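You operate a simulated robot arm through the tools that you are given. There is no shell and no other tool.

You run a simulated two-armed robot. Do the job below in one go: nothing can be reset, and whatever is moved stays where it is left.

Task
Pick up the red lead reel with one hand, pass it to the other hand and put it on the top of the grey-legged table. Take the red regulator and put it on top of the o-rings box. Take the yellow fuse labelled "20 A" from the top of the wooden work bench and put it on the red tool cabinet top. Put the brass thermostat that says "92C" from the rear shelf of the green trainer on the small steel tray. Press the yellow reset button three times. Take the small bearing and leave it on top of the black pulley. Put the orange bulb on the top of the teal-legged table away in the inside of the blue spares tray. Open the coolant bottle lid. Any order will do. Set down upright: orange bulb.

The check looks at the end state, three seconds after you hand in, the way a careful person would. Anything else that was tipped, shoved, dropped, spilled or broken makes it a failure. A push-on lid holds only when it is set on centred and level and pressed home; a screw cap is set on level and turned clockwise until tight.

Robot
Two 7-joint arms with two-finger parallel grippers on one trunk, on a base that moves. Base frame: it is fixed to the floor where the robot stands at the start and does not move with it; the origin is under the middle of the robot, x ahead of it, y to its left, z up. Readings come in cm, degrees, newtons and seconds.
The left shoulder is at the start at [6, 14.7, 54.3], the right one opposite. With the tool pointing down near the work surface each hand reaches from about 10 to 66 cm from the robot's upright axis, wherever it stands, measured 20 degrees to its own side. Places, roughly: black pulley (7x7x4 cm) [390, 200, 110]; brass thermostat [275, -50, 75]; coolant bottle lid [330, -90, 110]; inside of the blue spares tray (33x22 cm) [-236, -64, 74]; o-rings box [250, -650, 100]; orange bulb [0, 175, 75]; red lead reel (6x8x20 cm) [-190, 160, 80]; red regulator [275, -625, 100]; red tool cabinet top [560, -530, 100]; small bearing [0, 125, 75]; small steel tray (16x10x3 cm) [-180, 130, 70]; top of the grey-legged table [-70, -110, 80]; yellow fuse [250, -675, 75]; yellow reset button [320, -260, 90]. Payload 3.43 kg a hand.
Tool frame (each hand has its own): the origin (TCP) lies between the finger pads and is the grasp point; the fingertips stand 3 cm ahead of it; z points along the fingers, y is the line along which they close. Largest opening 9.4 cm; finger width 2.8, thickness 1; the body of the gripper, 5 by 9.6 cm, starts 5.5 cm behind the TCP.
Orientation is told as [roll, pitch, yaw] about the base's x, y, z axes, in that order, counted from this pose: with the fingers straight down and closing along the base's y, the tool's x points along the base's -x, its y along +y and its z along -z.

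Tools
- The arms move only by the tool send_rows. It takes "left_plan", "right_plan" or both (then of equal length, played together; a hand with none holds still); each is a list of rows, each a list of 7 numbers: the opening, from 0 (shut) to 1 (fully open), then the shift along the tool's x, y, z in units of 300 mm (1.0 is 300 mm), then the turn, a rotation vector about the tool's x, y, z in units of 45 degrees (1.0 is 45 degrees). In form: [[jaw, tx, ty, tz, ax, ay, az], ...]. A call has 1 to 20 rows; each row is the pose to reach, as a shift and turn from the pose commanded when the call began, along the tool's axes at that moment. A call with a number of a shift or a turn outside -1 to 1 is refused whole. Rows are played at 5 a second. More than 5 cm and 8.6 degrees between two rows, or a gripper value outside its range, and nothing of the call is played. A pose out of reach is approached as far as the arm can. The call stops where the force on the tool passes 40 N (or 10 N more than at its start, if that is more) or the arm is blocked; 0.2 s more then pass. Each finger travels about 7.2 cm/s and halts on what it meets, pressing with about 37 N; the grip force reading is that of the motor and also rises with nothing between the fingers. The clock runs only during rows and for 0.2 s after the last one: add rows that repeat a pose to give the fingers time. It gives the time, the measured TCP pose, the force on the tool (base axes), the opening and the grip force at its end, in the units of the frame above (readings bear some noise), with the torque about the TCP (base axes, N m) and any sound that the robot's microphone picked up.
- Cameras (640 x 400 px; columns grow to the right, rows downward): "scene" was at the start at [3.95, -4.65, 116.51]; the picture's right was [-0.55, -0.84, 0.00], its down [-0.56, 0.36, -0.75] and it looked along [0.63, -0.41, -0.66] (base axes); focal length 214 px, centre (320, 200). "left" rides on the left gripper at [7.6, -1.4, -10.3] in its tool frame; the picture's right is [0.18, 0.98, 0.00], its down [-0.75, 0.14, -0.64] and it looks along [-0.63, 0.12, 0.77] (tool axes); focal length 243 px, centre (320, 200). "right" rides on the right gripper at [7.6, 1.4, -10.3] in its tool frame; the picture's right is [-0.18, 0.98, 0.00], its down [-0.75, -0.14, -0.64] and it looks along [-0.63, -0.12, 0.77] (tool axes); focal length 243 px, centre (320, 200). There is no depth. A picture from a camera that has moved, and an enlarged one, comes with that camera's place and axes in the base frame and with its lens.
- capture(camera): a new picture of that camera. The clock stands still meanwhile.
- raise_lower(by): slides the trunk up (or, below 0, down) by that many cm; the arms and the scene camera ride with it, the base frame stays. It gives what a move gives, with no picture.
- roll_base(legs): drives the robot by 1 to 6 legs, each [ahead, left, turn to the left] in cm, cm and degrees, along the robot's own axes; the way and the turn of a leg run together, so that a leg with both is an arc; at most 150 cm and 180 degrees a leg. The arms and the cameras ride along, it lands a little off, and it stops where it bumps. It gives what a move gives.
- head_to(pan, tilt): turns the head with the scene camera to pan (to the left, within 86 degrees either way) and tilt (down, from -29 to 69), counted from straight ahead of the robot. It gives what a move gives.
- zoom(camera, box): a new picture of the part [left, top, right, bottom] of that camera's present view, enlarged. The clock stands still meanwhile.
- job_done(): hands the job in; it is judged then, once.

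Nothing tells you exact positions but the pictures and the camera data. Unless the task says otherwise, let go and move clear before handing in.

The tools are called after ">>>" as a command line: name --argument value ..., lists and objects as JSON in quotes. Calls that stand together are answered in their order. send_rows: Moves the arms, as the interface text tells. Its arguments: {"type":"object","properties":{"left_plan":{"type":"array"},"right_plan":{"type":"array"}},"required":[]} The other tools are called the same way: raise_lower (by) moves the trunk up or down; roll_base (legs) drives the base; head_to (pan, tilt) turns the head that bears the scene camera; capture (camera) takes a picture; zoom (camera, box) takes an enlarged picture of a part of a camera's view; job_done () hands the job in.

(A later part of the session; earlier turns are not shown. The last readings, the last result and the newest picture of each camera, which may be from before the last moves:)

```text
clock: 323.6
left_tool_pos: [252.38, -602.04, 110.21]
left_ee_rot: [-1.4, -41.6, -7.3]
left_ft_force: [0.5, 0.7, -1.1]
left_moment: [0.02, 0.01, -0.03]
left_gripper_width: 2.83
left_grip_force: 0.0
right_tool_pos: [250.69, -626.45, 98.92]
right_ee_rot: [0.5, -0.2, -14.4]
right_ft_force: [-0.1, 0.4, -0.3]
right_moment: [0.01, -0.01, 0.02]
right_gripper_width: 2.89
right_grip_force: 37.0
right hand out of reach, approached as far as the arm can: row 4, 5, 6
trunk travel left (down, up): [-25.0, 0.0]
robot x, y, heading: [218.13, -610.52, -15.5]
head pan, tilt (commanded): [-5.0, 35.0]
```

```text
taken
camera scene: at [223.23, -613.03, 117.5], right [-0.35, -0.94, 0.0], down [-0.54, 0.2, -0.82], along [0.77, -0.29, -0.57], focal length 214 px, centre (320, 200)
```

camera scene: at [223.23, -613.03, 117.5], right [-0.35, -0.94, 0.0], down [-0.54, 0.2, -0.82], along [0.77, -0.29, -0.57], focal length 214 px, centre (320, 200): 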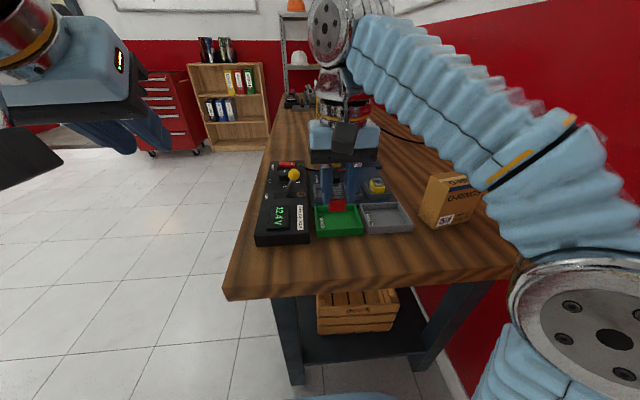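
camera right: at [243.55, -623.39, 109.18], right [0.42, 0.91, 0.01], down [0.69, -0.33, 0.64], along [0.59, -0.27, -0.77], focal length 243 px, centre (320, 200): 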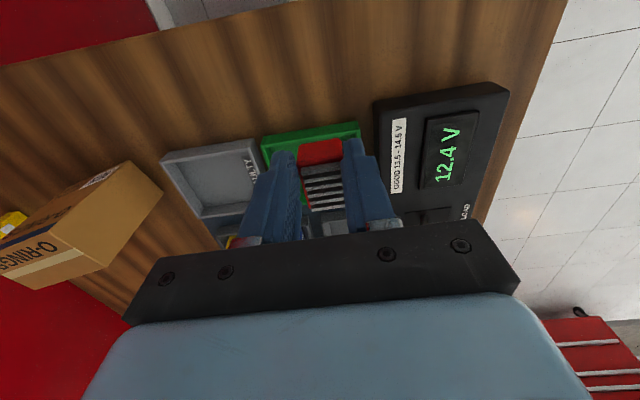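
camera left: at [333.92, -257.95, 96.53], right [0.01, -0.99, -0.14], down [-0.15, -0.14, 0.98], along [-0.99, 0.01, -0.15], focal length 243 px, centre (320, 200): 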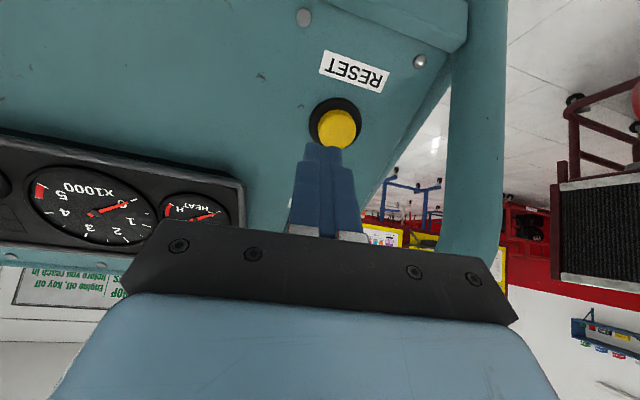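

>>> zoom --camera "scene" --box '[405, 160, 501, 235]'

>>> zoom --camera "right" --box '[0, 150, 180, 300]'

```text
5.33 times, centred on (453, 198) of scene
camera zoom: at [223.23, -613.03, 117.5], right [-0.35, -0.94, 0.0], down [-0.54, 0.2, -0.82], along [0.77, -0.29, -0.57], focal length 1144 px, centre (-389, 213)
```

zoom: 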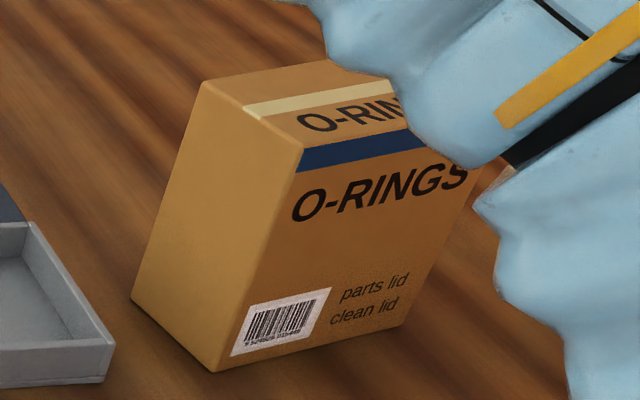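

```text
2.67 times, centred on (90, 225) of right
camera zoom: at [243.55, -623.39, 109.18], right [0.42, 0.91, 0.01], down [0.69, -0.33, 0.64], along [0.59, -0.27, -0.77], focal length 647 px, centre (933, 133)
```

zoom: 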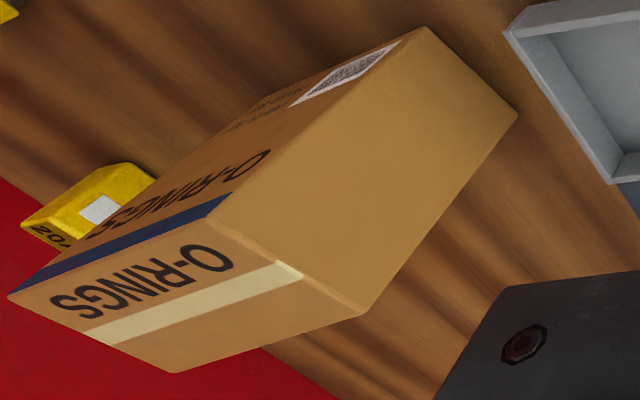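

The box top (z 95.4) is too high for this vertical grip, so I'll set the regulator down on the free bench strip in front of me and regrasp it with the hand pitched forward. First lowering toward the bench.

>>> send_rows --right_plan '[[0.2, 0.06, -0.115, 0, 0, 0, 0], [0.2, 0.123, -0.23, 0, 0, 0, 0], [0.2, 0.123, -0.23, 0.12, 0, 0, 0], [0.2, 0.123, -0.23, 0.22, 0, 0, 0], [0.2, 0.123, -0.23, 0.275, 0, 0, 0], [0.2, 0.123, -0.23, 0.275, 0, 0, 0]]'

>>> zoom --camera "scene" --box '[310, 170, 470, 270]'

>>> capture --camera "right"

```text
clock: 325.0
left_tool_pos: [252.46, -602.01, 110.3]
left_ee_rot: [-1.4, -41.7, -7.3]
left_ft_force: [-0.2, -0.6, -1.1]
left_moment: [0.0, -0.02, 0.0]
left_gripper_width: 2.8
left_grip_force: 0.1
right_tool_pos: [245.52, -632.18, 90.66]
right_ee_rot: [0.5, -0.2, -14.4]
right_ft_force: [-0.2, -1.1, -0.4]
right_moment: [0.01, 0.03, 0.03]
right_gripper_width: 2.91
right_grip_force: 37.1
trunk travel left (down, up): [-25.0, 0.0]
robot x, y, heading: [218.06, -611.01, -15.4]
head pan, tilt (commanded): [-5.0, 35.0]
```

```text
4.00 times, centred on (390, 220) of scene
camera zoom: at [223.24, -613.03, 117.5], right [-0.35, -0.94, 0.0], down [-0.54, 0.2, -0.82], along [0.77, -0.29, -0.57], focal length 858 px, centre (40, 120)
```

zoom: 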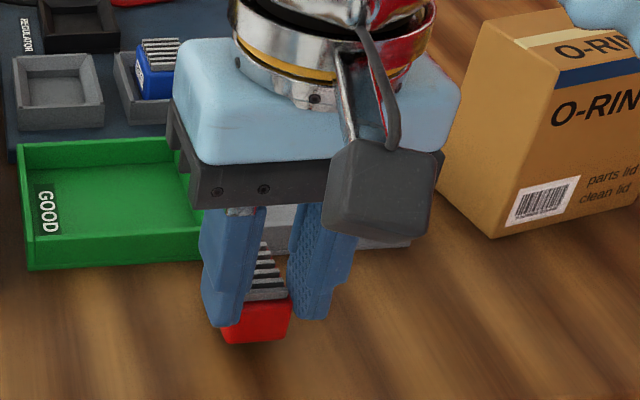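

```text
taken
camera right: at [238.31, -628.99, 100.97], right [0.42, 0.91, 0.01], down [0.69, -0.33, 0.64], along [0.59, -0.27, -0.77], focal length 243 px, centre (320, 200)
```

right: 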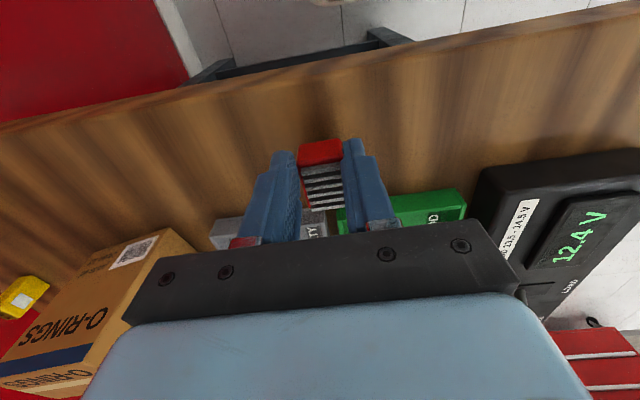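

>>> send_rows --right_plan '[[0.2, 0, 0, 0.025, 0, 0, 0], [0.2, 0, 0, 0.045, 0, 0, 0], [0.2, 0, 0, 0.053, 0, 0, 0], [0.2, 0, 0, 0.053, 0, 0, 0]]'

>>> zoom --camera "scene" --box '[340, 220, 420, 270]'

```text
clock: 326.0
left_tool_pos: [252.11, -601.88, 110.37]
left_ee_rot: [-1.6, -41.9, -7.3]
left_ft_force: [0.4, 0.1, 0.1]
left_moment: [0.0, -0.02, -0.02]
left_gripper_width: 2.83
left_grip_force: 0.1
right_tool_pos: [245.51, -631.96, 89.24]
right_ee_rot: [0.6, -0.4, -14.4]
right_ft_force: [0.5, -1.0, 36.3]
right_moment: [-0.19, -0.25, -0.05]
right_gripper_width: 2.89
right_grip_force: 37.3
trunk travel left (down, up): [-25.0, 0.0]
robot x, y, heading: [218.28, -610.49, -15.5]
head pan, tilt (commanded): [-5.0, 35.0]
```

```text
8.00 times, centred on (380, 245) of scene
camera zoom: at [223.13, -612.95, 117.52], right [-0.35, -0.94, 0.0], down [-0.54, 0.2, -0.82], along [0.77, -0.29, -0.57], focal length 1716 px, centre (-160, -160)
```

zoom: 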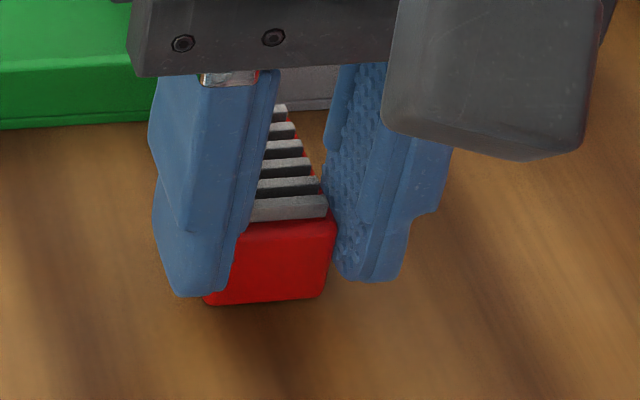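

The regulator stands on the bench. I relieve the pressure, open and lift away.

>>> send_rows --right_plan '[[0.2, 0, 0, -0.007, 0, 0, 0], [0.35, 0, 0, -0.007, 0, 0, 0], [0.6, 0, 0, -0.007, 0, 0, 0], [0.65, 0, 0, -0.007, 0, 0, 0], [0.65, 0, 0, -0.1, 0, 0, 0], [0.65, 0, 0, -0.25, 0, 0, 0], [0.65, 0, 0, -0.3, 0, 0, 0]]'

>>> zoom --camera "scene" --box '[330, 190, 442, 270]'

>>> capture --camera "right"

```text
clock: 327.6
left_tool_pos: [252.45, -602.04, 110.13]
left_ee_rot: [-1.3, -41.7, -7.3]
left_ft_force: [-0.3, -0.5, -0.1]
left_moment: [0.01, 0.0, -0.02]
left_gripper_width: 2.82
left_grip_force: 0.0
right_tool_pos: [245.42, -632.21, 97.95]
right_ee_rot: [0.4, -0.3, -14.5]
right_ft_force: [0.4, -0.1, 0.7]
right_moment: [-0.03, -0.01, 0.02]
right_gripper_width: 6.12
right_grip_force: 0.1
trunk travel left (down, up): [-25.0, 0.0]
robot x, y, heading: [217.93, -610.58, -15.3]
head pan, tilt (commanded): [-5.0, 35.0]
```

```text
5.00 times, centred on (386, 230) of scene
camera zoom: at [223.24, -613.02, 117.49], right [-0.35, -0.94, 0.0], down [-0.54, 0.2, -0.82], along [0.77, -0.29, -0.57], focal length 1072 px, centre (-10, 50)
```

zoom: 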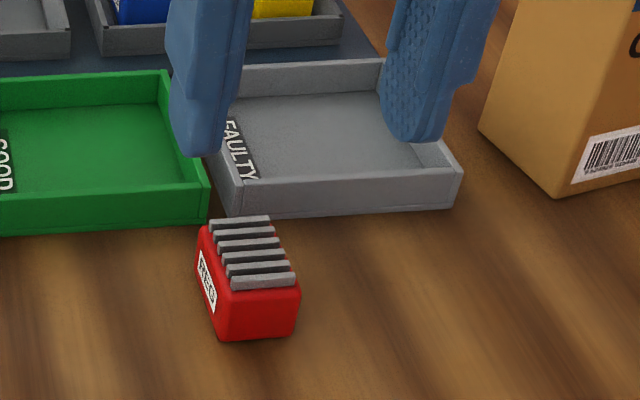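

```text
taken
camera right: at [238.27, -629.01, 108.23], right [0.42, 0.91, 0.01], down [0.69, -0.33, 0.64], along [0.59, -0.27, -0.77], focal length 243 px, centre (320, 200)
```

right: 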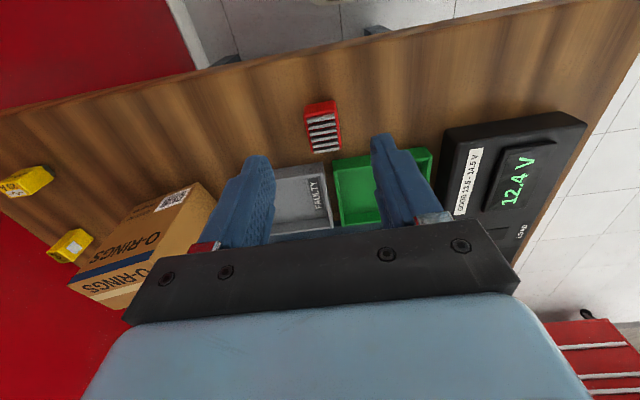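

The regulator stands upright on the bench at about (246.5, -632.3). I back the base up 14 cm and pitch the right hand 45° forward for the regrasp.

>>> roll_base --legs '[[-14, 0, 0]]'

>>> send_rows --right_plan '[[0.6, 0, 0, 0, 0, -0.17, 0], [0.6, 0, 0, 0, 0, -0.34, 0], [0.6, 0, 0, 0, 0, -0.51, 0], [0.6, 0, 0, 0, 0, -0.68, 0], [0.6, 0, 0, 0, 0, -0.85, 0], [0.6, 0, 0, 0, 0, -1, 0], [0.6, 0, 0, 0, 0, -1, 0]]'

>>> capture --camera "scene"

>>> capture --camera "right"

```text
clock: 328.9
left_tool_pos: [238.89, -598.12, 110.22]
left_ee_rot: [-1.4, -41.6, -7.2]
left_ft_force: [0.4, -0.5, -0.2]
left_moment: [0.01, 0.02, -0.04]
left_gripper_width: 2.82
left_grip_force: 0.0
right_tool_pos: [231.79, -628.37, 97.87]
right_ee_rot: [0.5, -0.2, -14.4]
right_ft_force: [-0.2, 0.0, -0.4]
right_moment: [0.01, 0.01, -0.03]
right_gripper_width: 6.11
right_grip_force: 0.0
trunk travel left (down, up): [-25.0, 0.0]
robot x, y, heading: [204.22, -606.87, -15.2]
head pan, tilt (commanded): [-5.0, 35.0]
```

```text
clock: 330.5
left_tool_pos: [238.68, -598.2, 110.25]
left_ee_rot: [-1.4, -41.7, -7.2]
left_ft_force: [-0.4, 0.8, 0.4]
left_moment: [0.01, 0.0, 0.01]
left_gripper_width: 2.85
left_grip_force: 0.0
right_tool_pos: [231.73, -628.31, 97.88]
right_ee_rot: [0.7, -45.2, -14.8]
right_ft_force: [-0.4, 0.5, 0.4]
right_moment: [0.01, 0.01, 0.01]
right_gripper_width: 5.65
right_grip_force: 0.1
trunk travel left (down, up): [-25.0, 0.0]
robot x, y, heading: [204.51, -606.61, -15.2]
head pan, tilt (commanded): [-5.0, 35.0]
```

```text
taken
camera scene: at [209.64, -609.28, 117.5], right [-0.35, -0.94, 0.0], down [-0.54, 0.2, -0.82], along [0.77, -0.28, -0.57], focal length 214 px, centre (320, 200)
```

scene: 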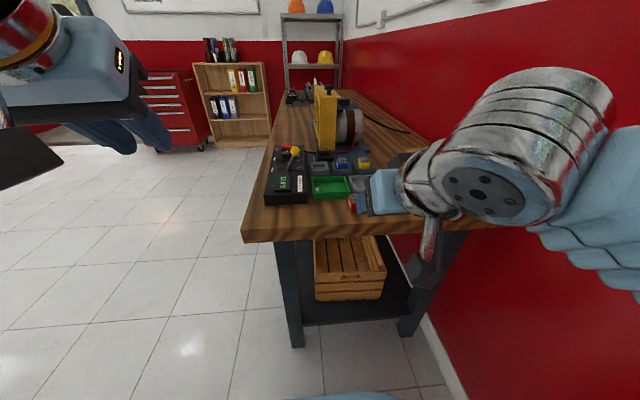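

```text
taken
camera right: at [219.84, -623.91, 99.76], right [0.37, 0.92, 0.14], down [0.03, -0.16, 0.99], along [0.93, -0.36, -0.09], focal length 243 px, centre (320, 200)
```

right: 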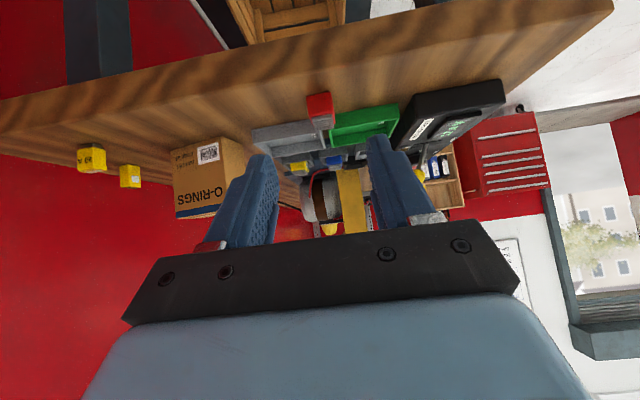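

Good view of the fuses too; I zoom on them to read the labels, and on the regulator.

>>> zoom --camera "right" --box '[60, 130, 156, 200]'

>>> zoom --camera "right" --box '[256, 70, 384, 150]'

```text
5.71 times, centred on (108, 165) of right
camera zoom: at [219.84, -623.91, 99.76], right [0.37, 0.92, 0.14], down [0.03, -0.16, 0.99], along [0.93, -0.36, -0.09], focal length 1386 px, centre (1531, 400)
```

zoom: 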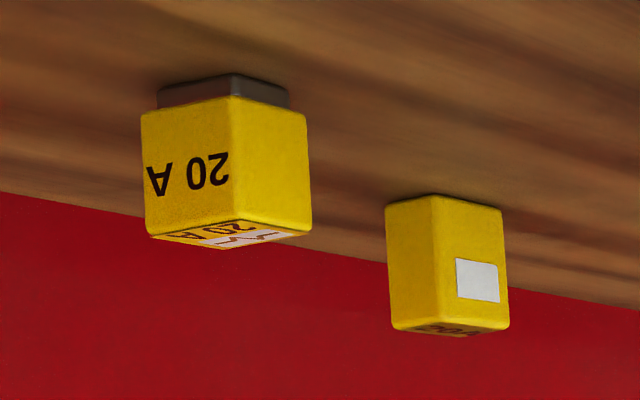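

```text
5.00 times, centred on (320, 110) of right
camera zoom: at [219.84, -623.91, 99.76], right [0.37, 0.92, 0.14], down [0.03, -0.16, 0.99], along [0.93, -0.36, -0.09], focal length 1213 px, centre (320, 650)
```

zoom: 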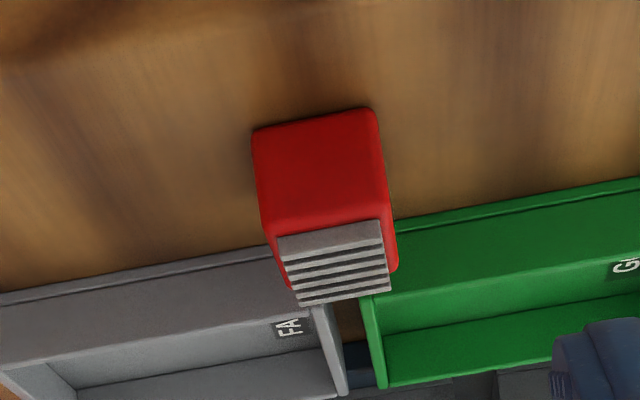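

The left-hand fuse reads "20 A". For the regulator (centre about (247.2, -632.6), body 85–87.5) I move the pitched right hand above it and then down.

>>> send_rows --right_plan '[[0.6, -0.065, -0.002, 0.117, 0, 0, 0], [0.6, -0.13, -0.003, 0.234, 0, 0, 0], [0.6, -0.195, -0.005, 0.351, 0, 0, 0], [0.6, -0.258, -0.006, 0.468, 0, 0, 0], [0.6, -0.258, -0.006, 0.468, 0, 0, 0]]'

>>> capture --camera "right"

>>> zoom --camera "scene" --box '[310, 130, 470, 230]'

```text
clock: 331.7
left_tool_pos: [238.89, -598.18, 110.27]
left_ee_rot: [-1.5, -41.7, -7.2]
left_ft_force: [0.0, 0.5, -0.7]
left_moment: [0.0, 0.02, 0.01]
left_gripper_width: 2.84
left_grip_force: 0.2
right_tool_pos: [246.85, -632.31, 93.47]
right_ee_rot: [0.8, -45.2, -14.9]
right_ft_force: [-0.7, 0.3, 0.8]
right_moment: [-0.03, 0.0, 0.02]
right_gripper_width: 5.63
right_grip_force: 0.1
trunk travel left (down, up): [-25.0, 0.0]
robot x, y, heading: [204.18, -606.98, -15.4]
head pan, tilt (commanded): [-5.0, 35.0]
```

```text
taken
camera right: at [234.92, -627.81, 95.4], right [0.37, 0.92, 0.14], down [0.04, -0.16, 0.99], along [0.93, -0.36, -0.09], focal length 243 px, centre (320, 200)
```

right: 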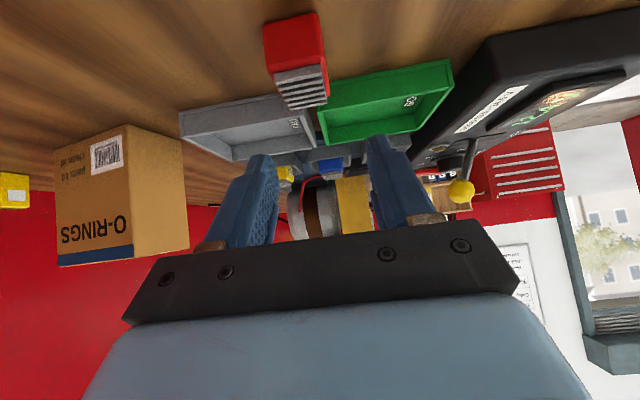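

```text
4.00 times, centred on (390, 180) of scene
camera zoom: at [209.67, -609.28, 117.49], right [-0.35, -0.94, 0.0], down [-0.54, 0.2, -0.82], along [0.77, -0.28, -0.57], focal length 858 px, centre (40, 280)
```

zoom: 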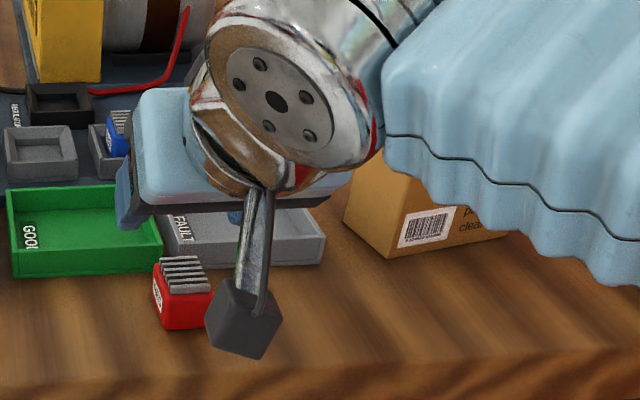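

Alignment holds. I lower the last 4.7 cm and check before closing.

>>> send_rows --right_plan '[[0.6, 0.037, -0.003, 0.0365, 0, 0, 0], [0.6, 0.074, -0.003, 0.073, 0, 0, 0], [0.6, 0.1, -0.003, 0.099, 0, 0, 0], [0.6, 0.11, -0.003, 0.109, 0, 0, 0], [0.6, 0.11, -0.003, 0.109, 0, 0, 0]]'

>>> capture --camera "right"

>>> zoom --camera "scene" --box '[310, 130, 470, 230]'

```text
clock: 332.9
left_tool_pos: [238.83, -598.21, 110.29]
left_ee_rot: [-1.4, -41.7, -7.1]
left_ft_force: [-0.2, 0.0, 0.2]
left_moment: [0.02, -0.04, 0.0]
left_gripper_width: 2.82
left_grip_force: 0.0
right_tool_pos: [246.7, -632.33, 88.9]
right_ee_rot: [0.7, -45.2, -14.8]
right_ft_force: [0.8, -0.2, 0.5]
right_moment: [0.0, 0.02, -0.01]
right_gripper_width: 5.63
right_grip_force: 0.1
trunk travel left (down, up): [-25.0, 0.0]
robot x, y, heading: [204.52, -606.81, -15.4]
head pan, tilt (commanded): [-5.0, 35.0]
```

```text
taken
camera right: at [234.69, -627.89, 90.75], right [0.37, 0.92, 0.14], down [0.04, -0.16, 0.99], along [0.93, -0.36, -0.09], focal length 243 px, centre (320, 200)
```

right: 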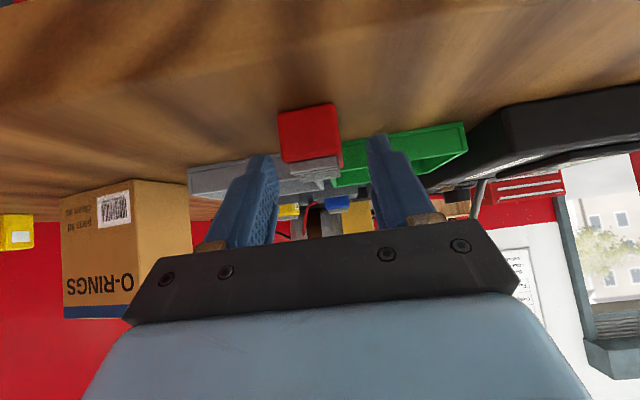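

```text
4.00 times, centred on (390, 180) of scene
camera zoom: at [209.66, -609.28, 117.5], right [-0.35, -0.94, 0.0], down [-0.54, 0.2, -0.82], along [0.77, -0.28, -0.57], focal length 858 px, centre (40, 280)
```

zoom: 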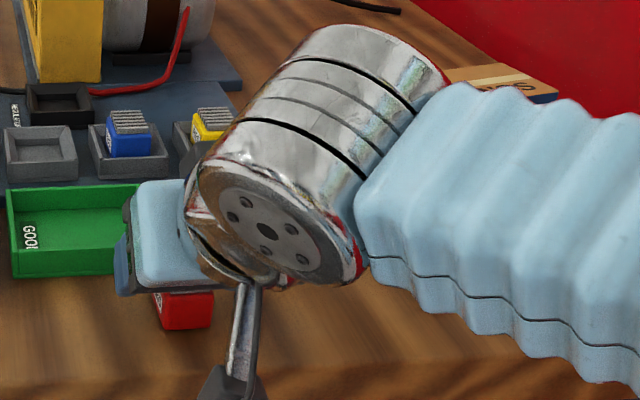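

>>> send_rows --right_plan '[[0.6, 0, -0.011, 0, 0, 0, 0], [0.45, 0, -0.011, 0, 0, 0, 0], [0.25, 0, -0.011, 0, 0, 0, 0], [0.2, 0, -0.011, 0, 0, 0, 0], [0.2, 0, -0.011, 0, 0, 0, 0]]'

>>> zoom --camera "right" --box '[220, 80, 412, 200]'

```text
clock: 334.1
left_tool_pos: [238.88, -598.15, 110.28]
left_ee_rot: [-1.3, -41.7, -7.2]
left_ft_force: [0.4, 0.3, 0.7]
left_moment: [0.0, 0.03, -0.02]
left_gripper_width: 2.81
left_grip_force: 0.0
right_tool_pos: [246.62, -632.59, 88.9]
right_ee_rot: [0.7, -45.2, -14.8]
right_ft_force: [0.0, -0.1, -0.4]
right_moment: [-0.02, -0.01, 0.02]
right_gripper_width: 2.96
right_grip_force: 37.7
trunk travel left (down, up): [-25.0, 0.0]
robot x, y, heading: [204.64, -607.09, -15.3]
head pan, tilt (commanded): [-5.0, 35.0]
```

```text
3.33 times, centred on (316, 140) of right
camera zoom: at [234.64, -628.26, 90.72], right [0.37, 0.92, 0.14], down [0.04, -0.16, 0.99], along [0.93, -0.36, -0.09], focal length 809 px, centre (333, 400)
```

zoom: 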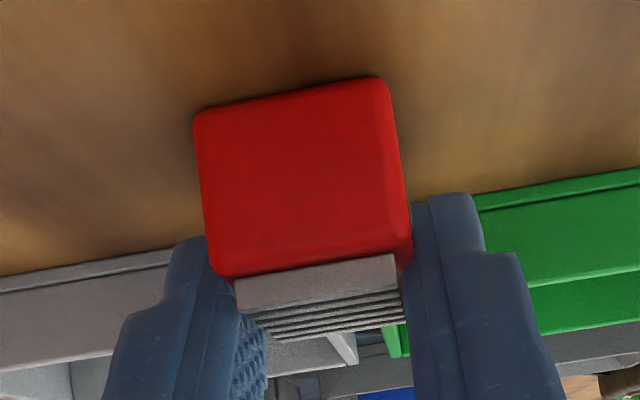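

Gripped with the pitched hand. I lift it and check it hangs level, then shift the base so the box is in comfortable reach.

>>> send_rows --right_plan '[[0.2, -0.05, 0, -0.05, 0, 0, 0], [0.2, -0.15, 0, -0.149, 0, 0, 0], [0.2, -0.25, 0, -0.248, 0, 0, 0], [0.2, -0.32, 0, -0.318, 0, 0, 0], [0.2, -0.32, 0, -0.318, 0, 0, 0]]'

>>> zoom --camera "right" --box '[200, 60, 440, 210]'

>>> roll_base --legs '[[7, -13, 0]]'

>>> capture --camera "scene"

>>> capture --camera "right"

```text
clock: 335.3
left_tool_pos: [238.81, -598.32, 110.13]
left_ee_rot: [-1.4, -41.7, -7.2]
left_ft_force: [-0.3, -0.1, 0.5]
left_moment: [-0.02, -0.01, 0.02]
left_gripper_width: 2.83
left_grip_force: 0.1
right_tool_pos: [246.63, -632.72, 102.32]
right_ee_rot: [0.7, -45.2, -14.8]
right_ft_force: [-0.8, -0.5, -0.6]
right_moment: [0.0, 0.02, 0.02]
right_gripper_width: 2.93
right_grip_force: 37.1
trunk travel left (down, up): [-25.0, 0.0]
robot x, y, heading: [203.98, -606.79, -15.4]
head pan, tilt (commanded): [-5.0, 35.0]
```

```text
2.67 times, centred on (320, 135) of right
camera zoom: at [234.65, -628.28, 104.26], right [0.37, 0.92, 0.14], down [0.04, -0.16, 0.99], along [0.93, -0.36, -0.09], focal length 647 px, centre (320, 373)
```

zoom: 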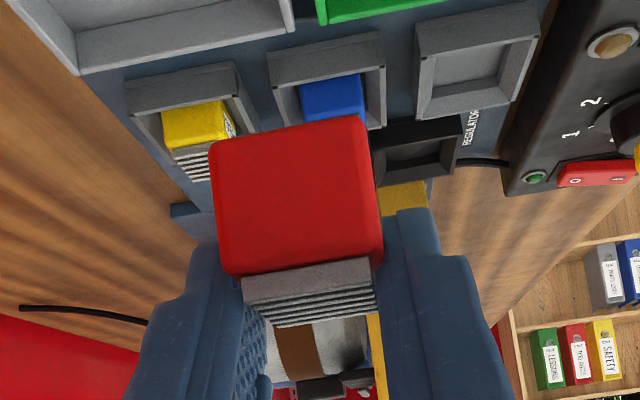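

```text
clock: 336.7
left_tool_pos: [241.96, -612.79, 110.22]
left_ee_rot: [-1.5, -41.7, -7.2]
left_ft_force: [-0.1, -0.1, 0.4]
left_moment: [0.02, 0.01, -0.02]
left_gripper_width: 2.83
left_grip_force: 0.0
right_tool_pos: [249.84, -647.18, 102.39]
right_ee_rot: [0.7, -45.1, -14.8]
right_ft_force: [0.0, 0.4, -0.6]
right_moment: [0.01, -0.05, -0.02]
right_gripper_width: 2.93
right_grip_force: 38.0
trunk travel left (down, up): [-25.0, 0.0]
robot x, y, heading: [207.27, -621.42, -15.4]
head pan, tilt (commanded): [-5.0, 35.0]
```

```text
taken
camera scene: at [212.87, -623.79, 117.5], right [-0.35, -0.94, 0.0], down [-0.54, 0.2, -0.82], along [0.77, -0.28, -0.57], focal length 214 px, centre (320, 200)
```

scene: 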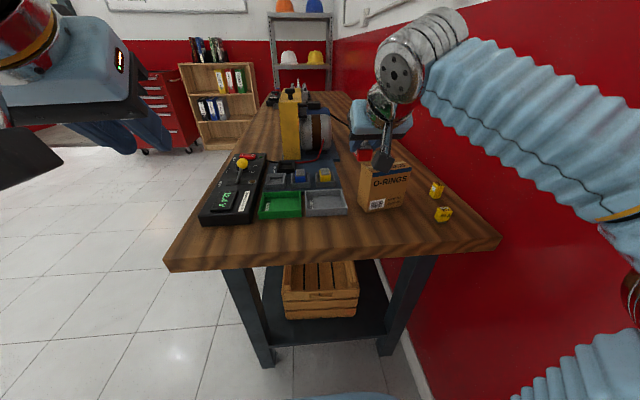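

```text
taken
camera right: at [237.88, -642.8, 104.23], right [0.37, 0.92, 0.14], down [0.04, -0.16, 0.99], along [0.93, -0.36, -0.09], focal length 243 px, centre (320, 200)
```

right: 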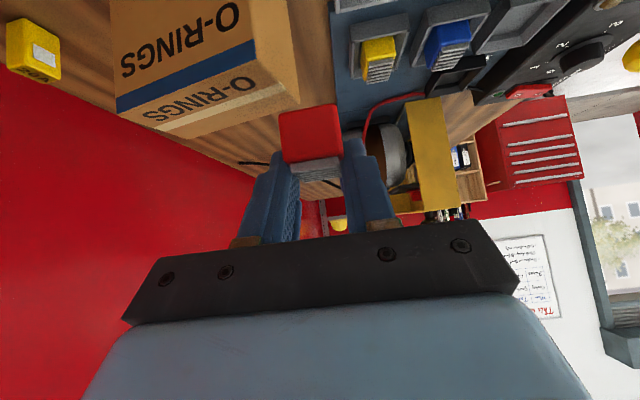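

>>> zoom --camera "scene" --box '[340, 120, 468, 230]'

>>> zoom --camera "right" --box '[100, 0, 360, 180]'

```text
3.64 times, centred on (404, 175) of scene
camera zoom: at [212.87, -623.79, 117.5], right [-0.35, -0.94, 0.0], down [-0.54, 0.2, -0.82], along [0.77, -0.28, -0.57], focal length 780 px, centre (14, 291)
```

zoom: 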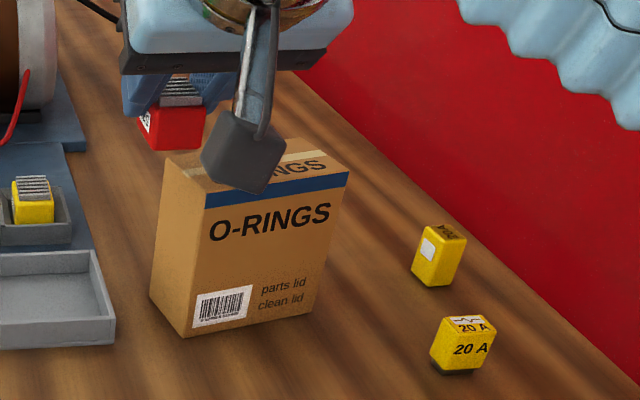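

```text
2.22 times, centred on (230, 90) of right
camera zoom: at [237.88, -642.8, 104.23], right [0.37, 0.92, 0.14], down [0.04, -0.16, 0.99], along [0.93, -0.36, -0.09], focal length 539 px, centre (520, 444)
```

zoom: 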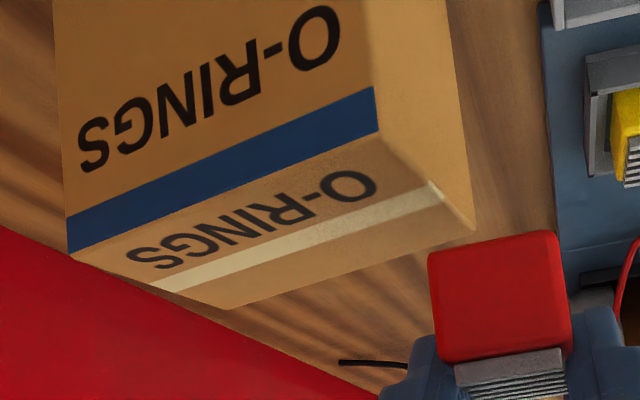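

The "20 A" fuse is the nearer one. Now I shift the regulator 7 cm right and a little forward over the centre of the box, then lower it to just above the top.

>>> send_rows --right_plan '[[0.2, -0.02, -0.117, 0.02, 0, 0, 0], [0.2, -0.041, -0.233, 0.041, 0, 0, 0], [0.2, -0.01, -0.233, 0.072, 0, 0, 0], [0.2, 0.02, -0.233, 0.102, 0, 0, 0], [0.2, 0.02, -0.233, 0.102, 0, 0, 0]]'

>>> zoom --camera "scene" --box '[340, 120, 468, 230]'

>>> zoom --camera "right" --box '[220, 40, 460, 190]'

```text
clock: 337.9
left_tool_pos: [242.0, -612.66, 110.14]
left_ee_rot: [-1.5, -41.8, -7.2]
left_ft_force: [-0.4, 0.0, -0.5]
left_moment: [0.0, 0.04, 0.03]
left_gripper_width: 2.81
left_grip_force: 0.1
right_tool_pos: [249.78, -654.18, 99.99]
right_ee_rot: [0.7, -45.6, -14.8]
right_ft_force: [5.0, -6.1, 23.7]
right_moment: [-0.25, 0.08, 0.04]
right_gripper_width: 2.91
right_grip_force: 37.6
trunk travel left (down, up): [-25.0, 0.0]
robot x, y, heading: [207.52, -621.51, -15.3]
head pan, tilt (commanded): [-5.0, 35.0]
```

```text
3.64 times, centred on (404, 175) of scene
camera zoom: at [212.8, -623.77, 117.54], right [-0.35, -0.94, 0.0], down [-0.54, 0.2, -0.82], along [0.77, -0.28, -0.57], focal length 780 px, centre (14, 291)
```

zoom: 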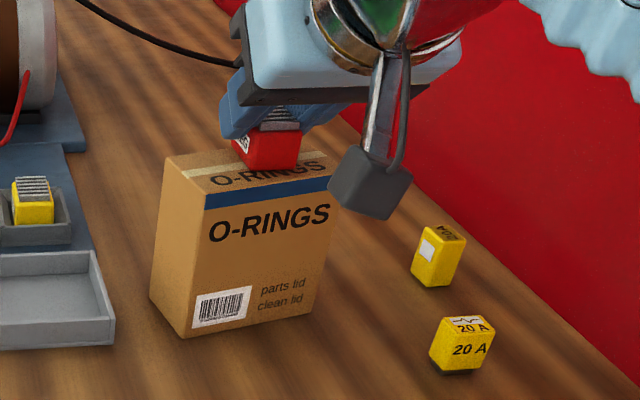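

```text
2.67 times, centred on (340, 115) of right
camera zoom: at [237.82, -649.92, 101.69], right [0.37, 0.92, 0.14], down [0.03, -0.16, 0.99], along [0.93, -0.36, -0.09], focal length 647 px, centre (267, 427)
```

zoom: 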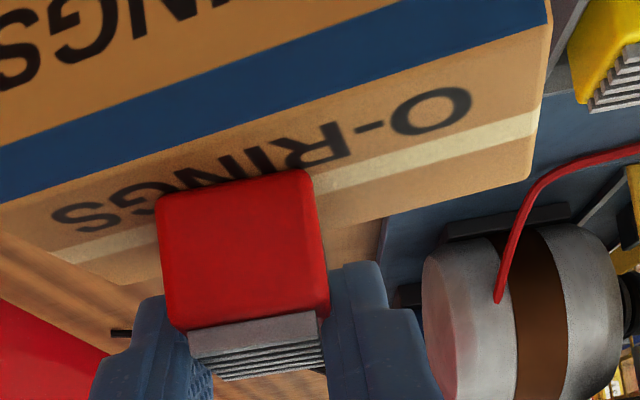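

It's resting on the box (24 N). I ease off, open and withdraw back and up.

>>> send_rows --right_plan '[[0.2, -0.005, 0, -0.005, 0, 0, 0], [0.2, -0.005, 0, -0.005, 0, 0, 0], [0.35, -0.005, 0, -0.005, 0, 0, 0], [0.5, -0.005, 0, -0.005, 0, 0, 0], [0.5, -0.005, 0, -0.005, 0, 0, 0], [0.5, -0.005, 0, -0.06, 0, 0, 0], [0.5, -0.005, 0, -0.15, 0, 0, 0], [0.5, -0.005, 0, -0.3, 0, 0, 0], [0.5, -0.005, 0, -0.45, 0, 0, 0]]'

>>> zoom --camera "scene" --box '[340, 120, 468, 230]'

>>> capture --camera "right"

```text
clock: 339.9
left_tool_pos: [242.05, -612.75, 110.26]
left_ee_rot: [-1.4, -41.7, -7.2]
left_ft_force: [0.4, 0.4, -0.4]
left_moment: [0.0, 0.02, 0.01]
left_gripper_width: 2.81
left_grip_force: 0.1
right_tool_pos: [240.71, -651.91, 109.51]
right_ee_rot: [0.6, -45.1, -14.8]
right_ft_force: [0.8, -0.3, 1.1]
right_moment: [0.0, 0.0, -0.01]
right_gripper_width: 4.69
right_grip_force: 0.0
trunk travel left (down, up): [-25.0, 0.0]
robot x, y, heading: [207.75, -621.54, -15.6]
head pan, tilt (commanded): [-5.0, 35.0]
```

```text
3.64 times, centred on (404, 175) of scene
camera zoom: at [212.88, -623.81, 117.49], right [-0.35, -0.94, 0.0], down [-0.54, 0.2, -0.82], along [0.77, -0.28, -0.57], focal length 780 px, centre (14, 291)
```

zoom: 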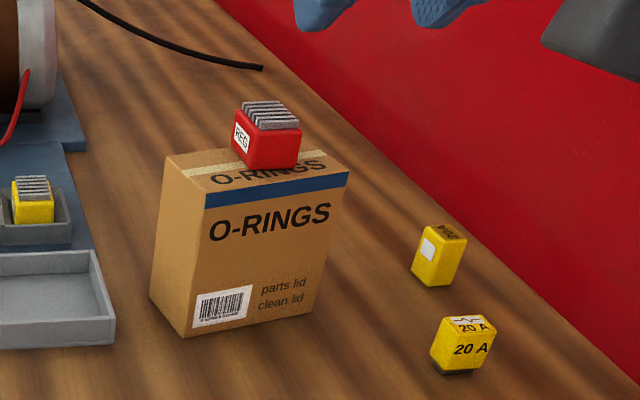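

```text
taken
camera right: at [228.71, -647.47, 111.28], right [0.37, 0.92, 0.14], down [0.04, -0.16, 0.99], along [0.93, -0.36, -0.09], focal length 243 px, centre (320, 200)
```

right: 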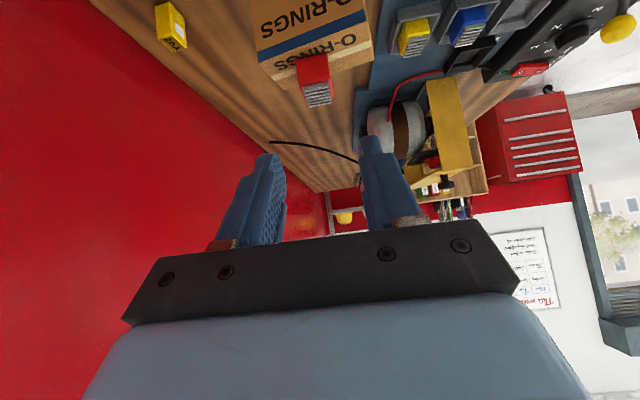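

The regulator sits upright on the box. Next the 20 A fuse at about (239, -663): I swing the pitched right hand over it, yawing to match its faces.

>>> send_rows --right_plan '[[0.6, 0.07, -0.075, 0.076, 0.047, 0, 0.047], [0.6, 0.141, -0.149, 0.152, 0.095, 0, 0.094], [0.6, 0.211, -0.224, 0.227, 0.142, 0, 0.141], [0.6, 0.282, -0.298, 0.303, 0.189, 0, 0.188], [0.6, 0.352, -0.373, 0.379, 0.2365, 0, 0.2349], [0.6, 0.352, -0.373, 0.379, 0.2365, 0, 0.2349]]'

>>> capture --camera "right"

>>> head_to --pan -35 --tilt 40

>>> capture --camera "scene"

```text
clock: 341.3
left_tool_pos: [241.97, -612.66, 110.3]
left_ee_rot: [-1.3, -41.6, -7.2]
left_ft_force: [0.6, 0.1, -0.7]
left_moment: [0.02, 0.03, 0.01]
left_gripper_width: 2.84
left_grip_force: 0.0
right_tool_pos: [238.76, -662.96, 93.58]
right_ee_rot: [0.7, -45.1, -29.8]
right_ft_force: [-0.2, 0.0, 1.5]
right_moment: [-0.04, 0.05, 0.01]
right_gripper_width: 5.66
right_grip_force: 0.1
trunk travel left (down, up): [-25.0, 0.0]
robot x, y, heading: [207.8, -621.75, -15.3]
head pan, tilt (commanded): [-5.0, 35.0]
```

```text
taken
camera right: at [228.29, -655.64, 95.57], right [0.59, 0.79, 0.14], down [-0.01, -0.17, 0.99], along [0.8, -0.59, -0.1], focal length 243 px, centre (320, 200)
```

right: 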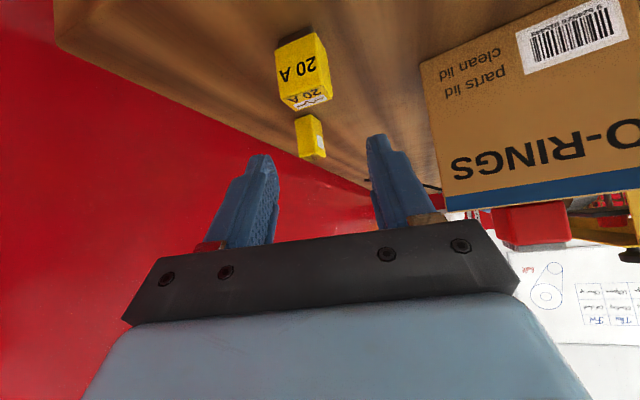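

```text
clock: 342.2
left_tool_pos: [242.02, -612.72, 110.28]
left_ee_rot: [-1.5, -41.7, -7.2]
left_ft_force: [0.5, 0.0, -0.1]
left_moment: [0.03, 0.0, -0.05]
left_gripper_width: 2.8
left_grip_force: 0.1
right_tool_pos: [238.62, -662.88, 93.71]
right_ee_rot: [0.8, -45.1, -29.8]
right_ft_force: [0.8, 0.3, 0.5]
right_moment: [0.02, 0.01, -0.01]
right_gripper_width: 5.63
right_grip_force: 0.0
trunk travel left (down, up): [-25.0, 0.0]
robot x, y, heading: [207.62, -621.36, -15.5]
head pan, tilt (commanded): [-35.0, 40.0]
```

```text
taken
camera scene: at [210.04, -627.29, 116.74], right [-0.77, -0.64, 0.0], down [-0.41, 0.49, -0.77], along [0.49, -0.59, -0.64], focal length 214 px, centre (320, 200)
```

scene: 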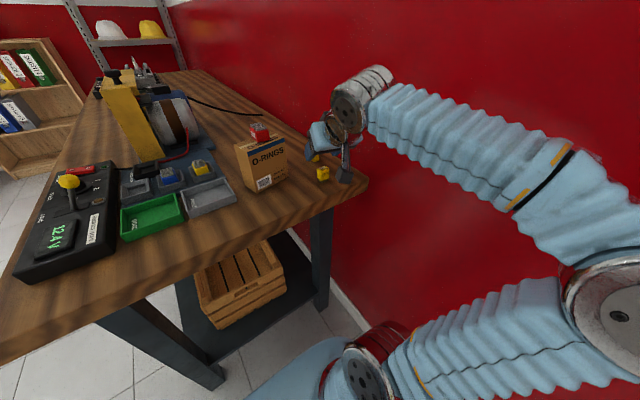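

>>> zoom --camera "right" --box '[240, 20, 368, 170]'

>>> zoom --camera "scene" --box '[290, 130, 370, 200]'

```text
2.67 times, centred on (304, 95) of right
camera zoom: at [228.3, -655.62, 95.61], right [0.59, 0.79, 0.14], down [-0.01, -0.17, 0.99], along [0.8, -0.59, -0.1], focal length 647 px, centre (363, 480)
```

zoom: 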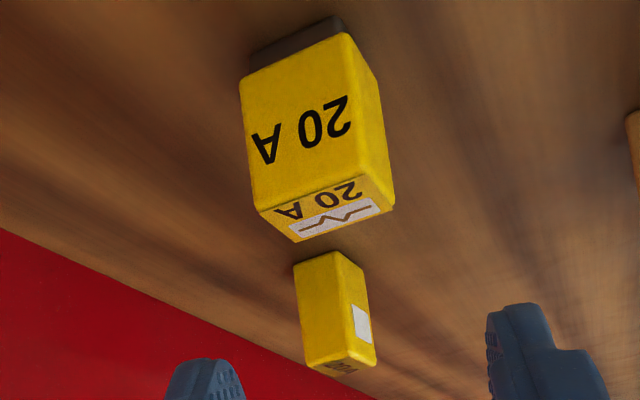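

```text
5.71 times, centred on (330, 165) of scene
camera zoom: at [210.04, -627.29, 116.74], right [-0.77, -0.64, 0.0], down [-0.41, 0.49, -0.77], along [0.49, -0.59, -0.64], focal length 1226 px, centre (263, 400)
```

zoom: 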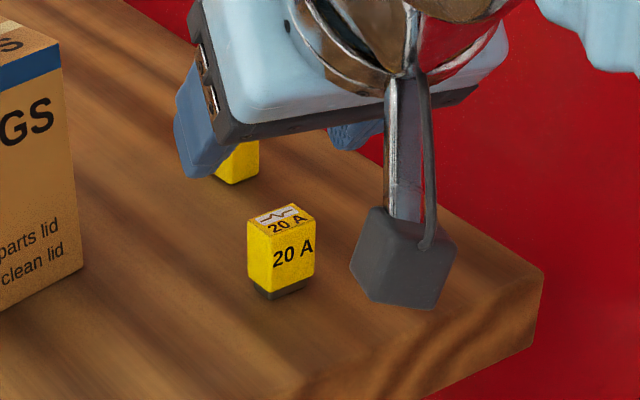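

Fuse centre is about (239.3, -663.6), faces at roughly 8° from my current yaw. I correct the yaw and lower around it.

>>> send_rows --right_plan '[[0.55, -0.01, -0.011, 0.01, -0.126, 0, -0.126], [0.55, 0.03, -0.011, 0.05, -0.126, 0, -0.126], [0.55, 0.07, -0.011, 0.09, -0.126, 0, -0.126], [0.55, 0.0998, -0.011, 0.119, -0.126, 0, -0.126], [0.55, 0.0998, -0.011, 0.119, -0.126, 0, -0.126]]'

>>> zoom --camera "right" --box '[220, 80, 412, 200]'

>>> zoom --camera "scene" --box '[290, 130, 370, 200]'

```text
clock: 343.4
left_tool_pos: [241.94, -612.68, 110.28]
left_ee_rot: [-1.4, -41.6, -7.3]
left_ft_force: [-0.1, 0.1, 0.5]
left_moment: [0.0, 0.01, -0.03]
left_gripper_width: 2.82
left_grip_force: 0.2
right_tool_pos: [238.81, -663.5, 88.96]
right_ee_rot: [0.7, -45.0, -21.8]
right_ft_force: [0.7, 0.5, -0.6]
right_moment: [-0.01, 0.02, -0.02]
right_gripper_width: 5.16
right_grip_force: 0.1
trunk travel left (down, up): [-25.0, 0.0]
robot x, y, heading: [207.73, -621.38, -15.4]
head pan, tilt (commanded): [-35.0, 40.0]
```

```text
3.33 times, centred on (316, 140) of right
camera zoom: at [227.4, -657.69, 90.84], right [0.48, 0.87, 0.14], down [0.02, -0.17, 0.99], along [0.88, -0.47, -0.09], focal length 809 px, centre (333, 400)
```

zoom: 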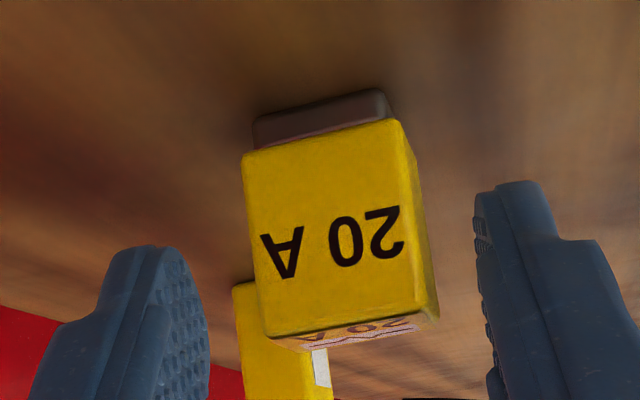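

```text
5.71 times, centred on (330, 165) of scene
camera zoom: at [210.04, -627.3, 116.74], right [-0.77, -0.64, 0.0], down [-0.41, 0.49, -0.77], along [0.49, -0.59, -0.64], focal length 1226 px, centre (263, 400)
```

zoom: 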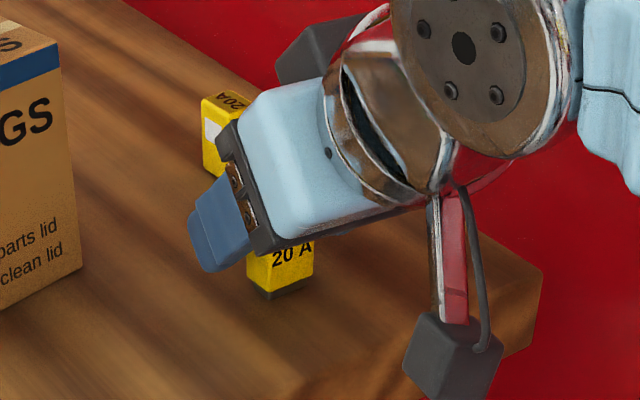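

The other fuse also shows some text; before closing I zoom in to read it and be sure.

>>> zoom --camera "scene" --box '[322, 140, 340, 165]'

>>> zoom --camera "right" --box '[280, 155, 330, 200]'

```text
16.00 times, centred on (331, 152) of scene
camera zoom: at [210.04, -627.3, 116.74], right [-0.77, -0.64, 0.0], down [-0.41, 0.49, -0.77], along [0.49, -0.59, -0.64], focal length 3432 px, centre (144, 960)
```

zoom: 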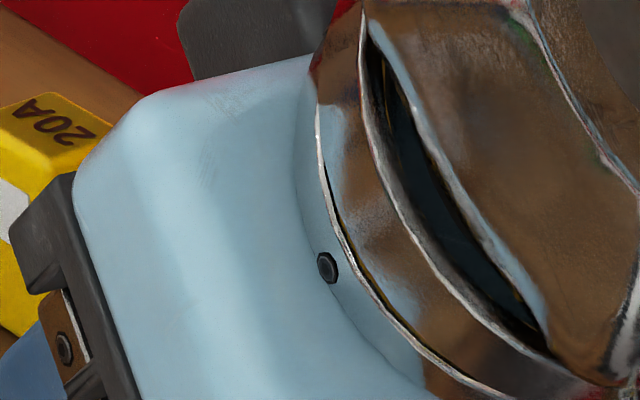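

```text
8.89 times, centred on (305, 178) of right
camera zoom: at [227.4, -657.69, 90.84], right [0.48, 0.87, 0.14], down [0.02, -0.17, 0.99], along [0.88, -0.47, -0.09], focal length 2157 px, centre (453, 400)
```

zoom: 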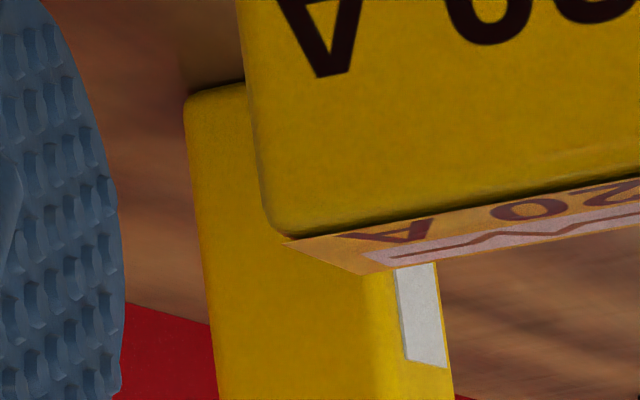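

Both seem to carry a 20-something mark, so I raise the hand for a clear look at the second fuse.

>>> send_rows --right_plan '[[0.55, -0.08, 0, -0.08, 0, 0, 0], [0.55, -0.16, 0, -0.18, 0, 0, 0], [0.55, -0.24, 0, -0.3, 0, 0, 0], [0.55, -0.3, 0, -0.42, 0, 0, 0]]'

>>> zoom --camera "scene" --box '[300, 135, 348, 180]'

>>> capture --camera "right"

```text
clock: 344.4
left_tool_pos: [242.01, -612.68, 110.22]
left_ee_rot: [-1.4, -41.8, -7.2]
left_ft_force: [0.2, 0.1, -0.3]
left_moment: [0.01, 0.07, -0.01]
left_gripper_width: 2.81
left_grip_force: 0.1
right_tool_pos: [236.41, -662.68, 104.47]
right_ee_rot: [0.7, -45.1, -21.8]
right_ft_force: [-0.7, -0.3, -1.2]
right_moment: [-0.01, 0.0, 0.03]
right_gripper_width: 5.18
right_grip_force: 0.0
trunk travel left (down, up): [-25.0, 0.0]
robot x, y, heading: [207.7, -621.31, -15.2]
head pan, tilt (commanded): [-35.0, 40.0]
```

```text
8.89 times, centred on (324, 158) of scene
camera zoom: at [210.05, -627.3, 116.74], right [-0.77, -0.64, 0.0], down [-0.41, 0.49, -0.77], along [0.49, -0.59, -0.64], focal length 1906 px, centre (284, 578)
```

zoom: 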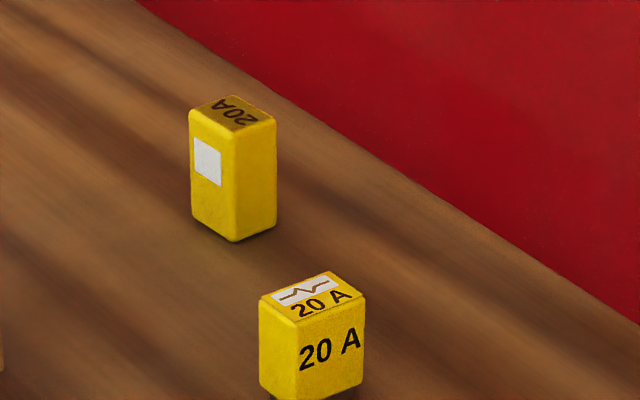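

```text
taken
camera right: at [225.16, -656.99, 106.29], right [0.48, 0.87, 0.14], down [0.02, -0.17, 0.99], along [0.88, -0.47, -0.1], focal length 243 px, centre (320, 200)
```

right: 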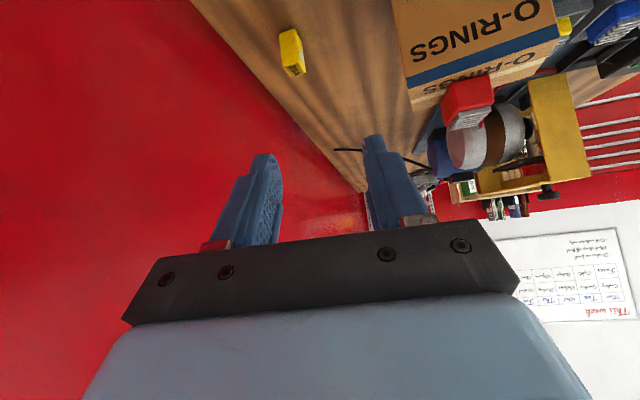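

>>> zoom --camera "scene" --box '[312, 144, 324, 154]'

>>> zoom --camera "right" --box '[270, 15, 320, 85]'

```text
16.00 times, centred on (318, 149) of scene
camera zoom: at [210.05, -627.3, 116.74], right [-0.77, -0.64, 0.0], down [-0.41, 0.49, -0.77], along [0.49, -0.59, -0.64], focal length 3432 px, centre (352, 1016)
```

zoom: 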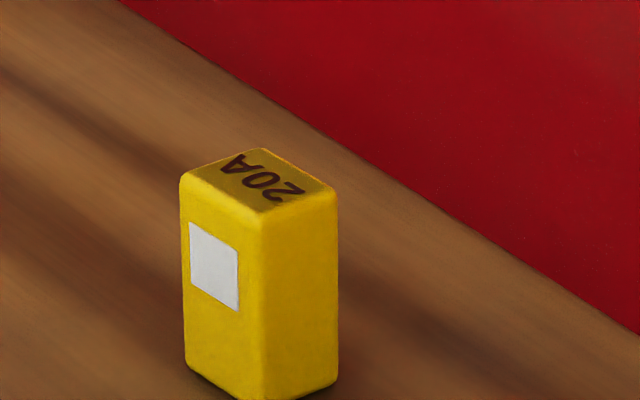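

```text
5.71 times, centred on (295, 50) of right
camera zoom: at [225.16, -656.99, 106.29], right [0.48, 0.87, 0.14], down [0.02, -0.17, 0.99], along [0.88, -0.47, -0.1], focal length 1386 px, centre (463, 1057)
```

zoom: 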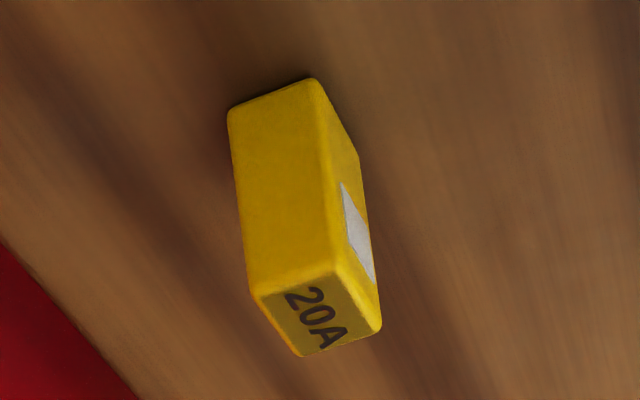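

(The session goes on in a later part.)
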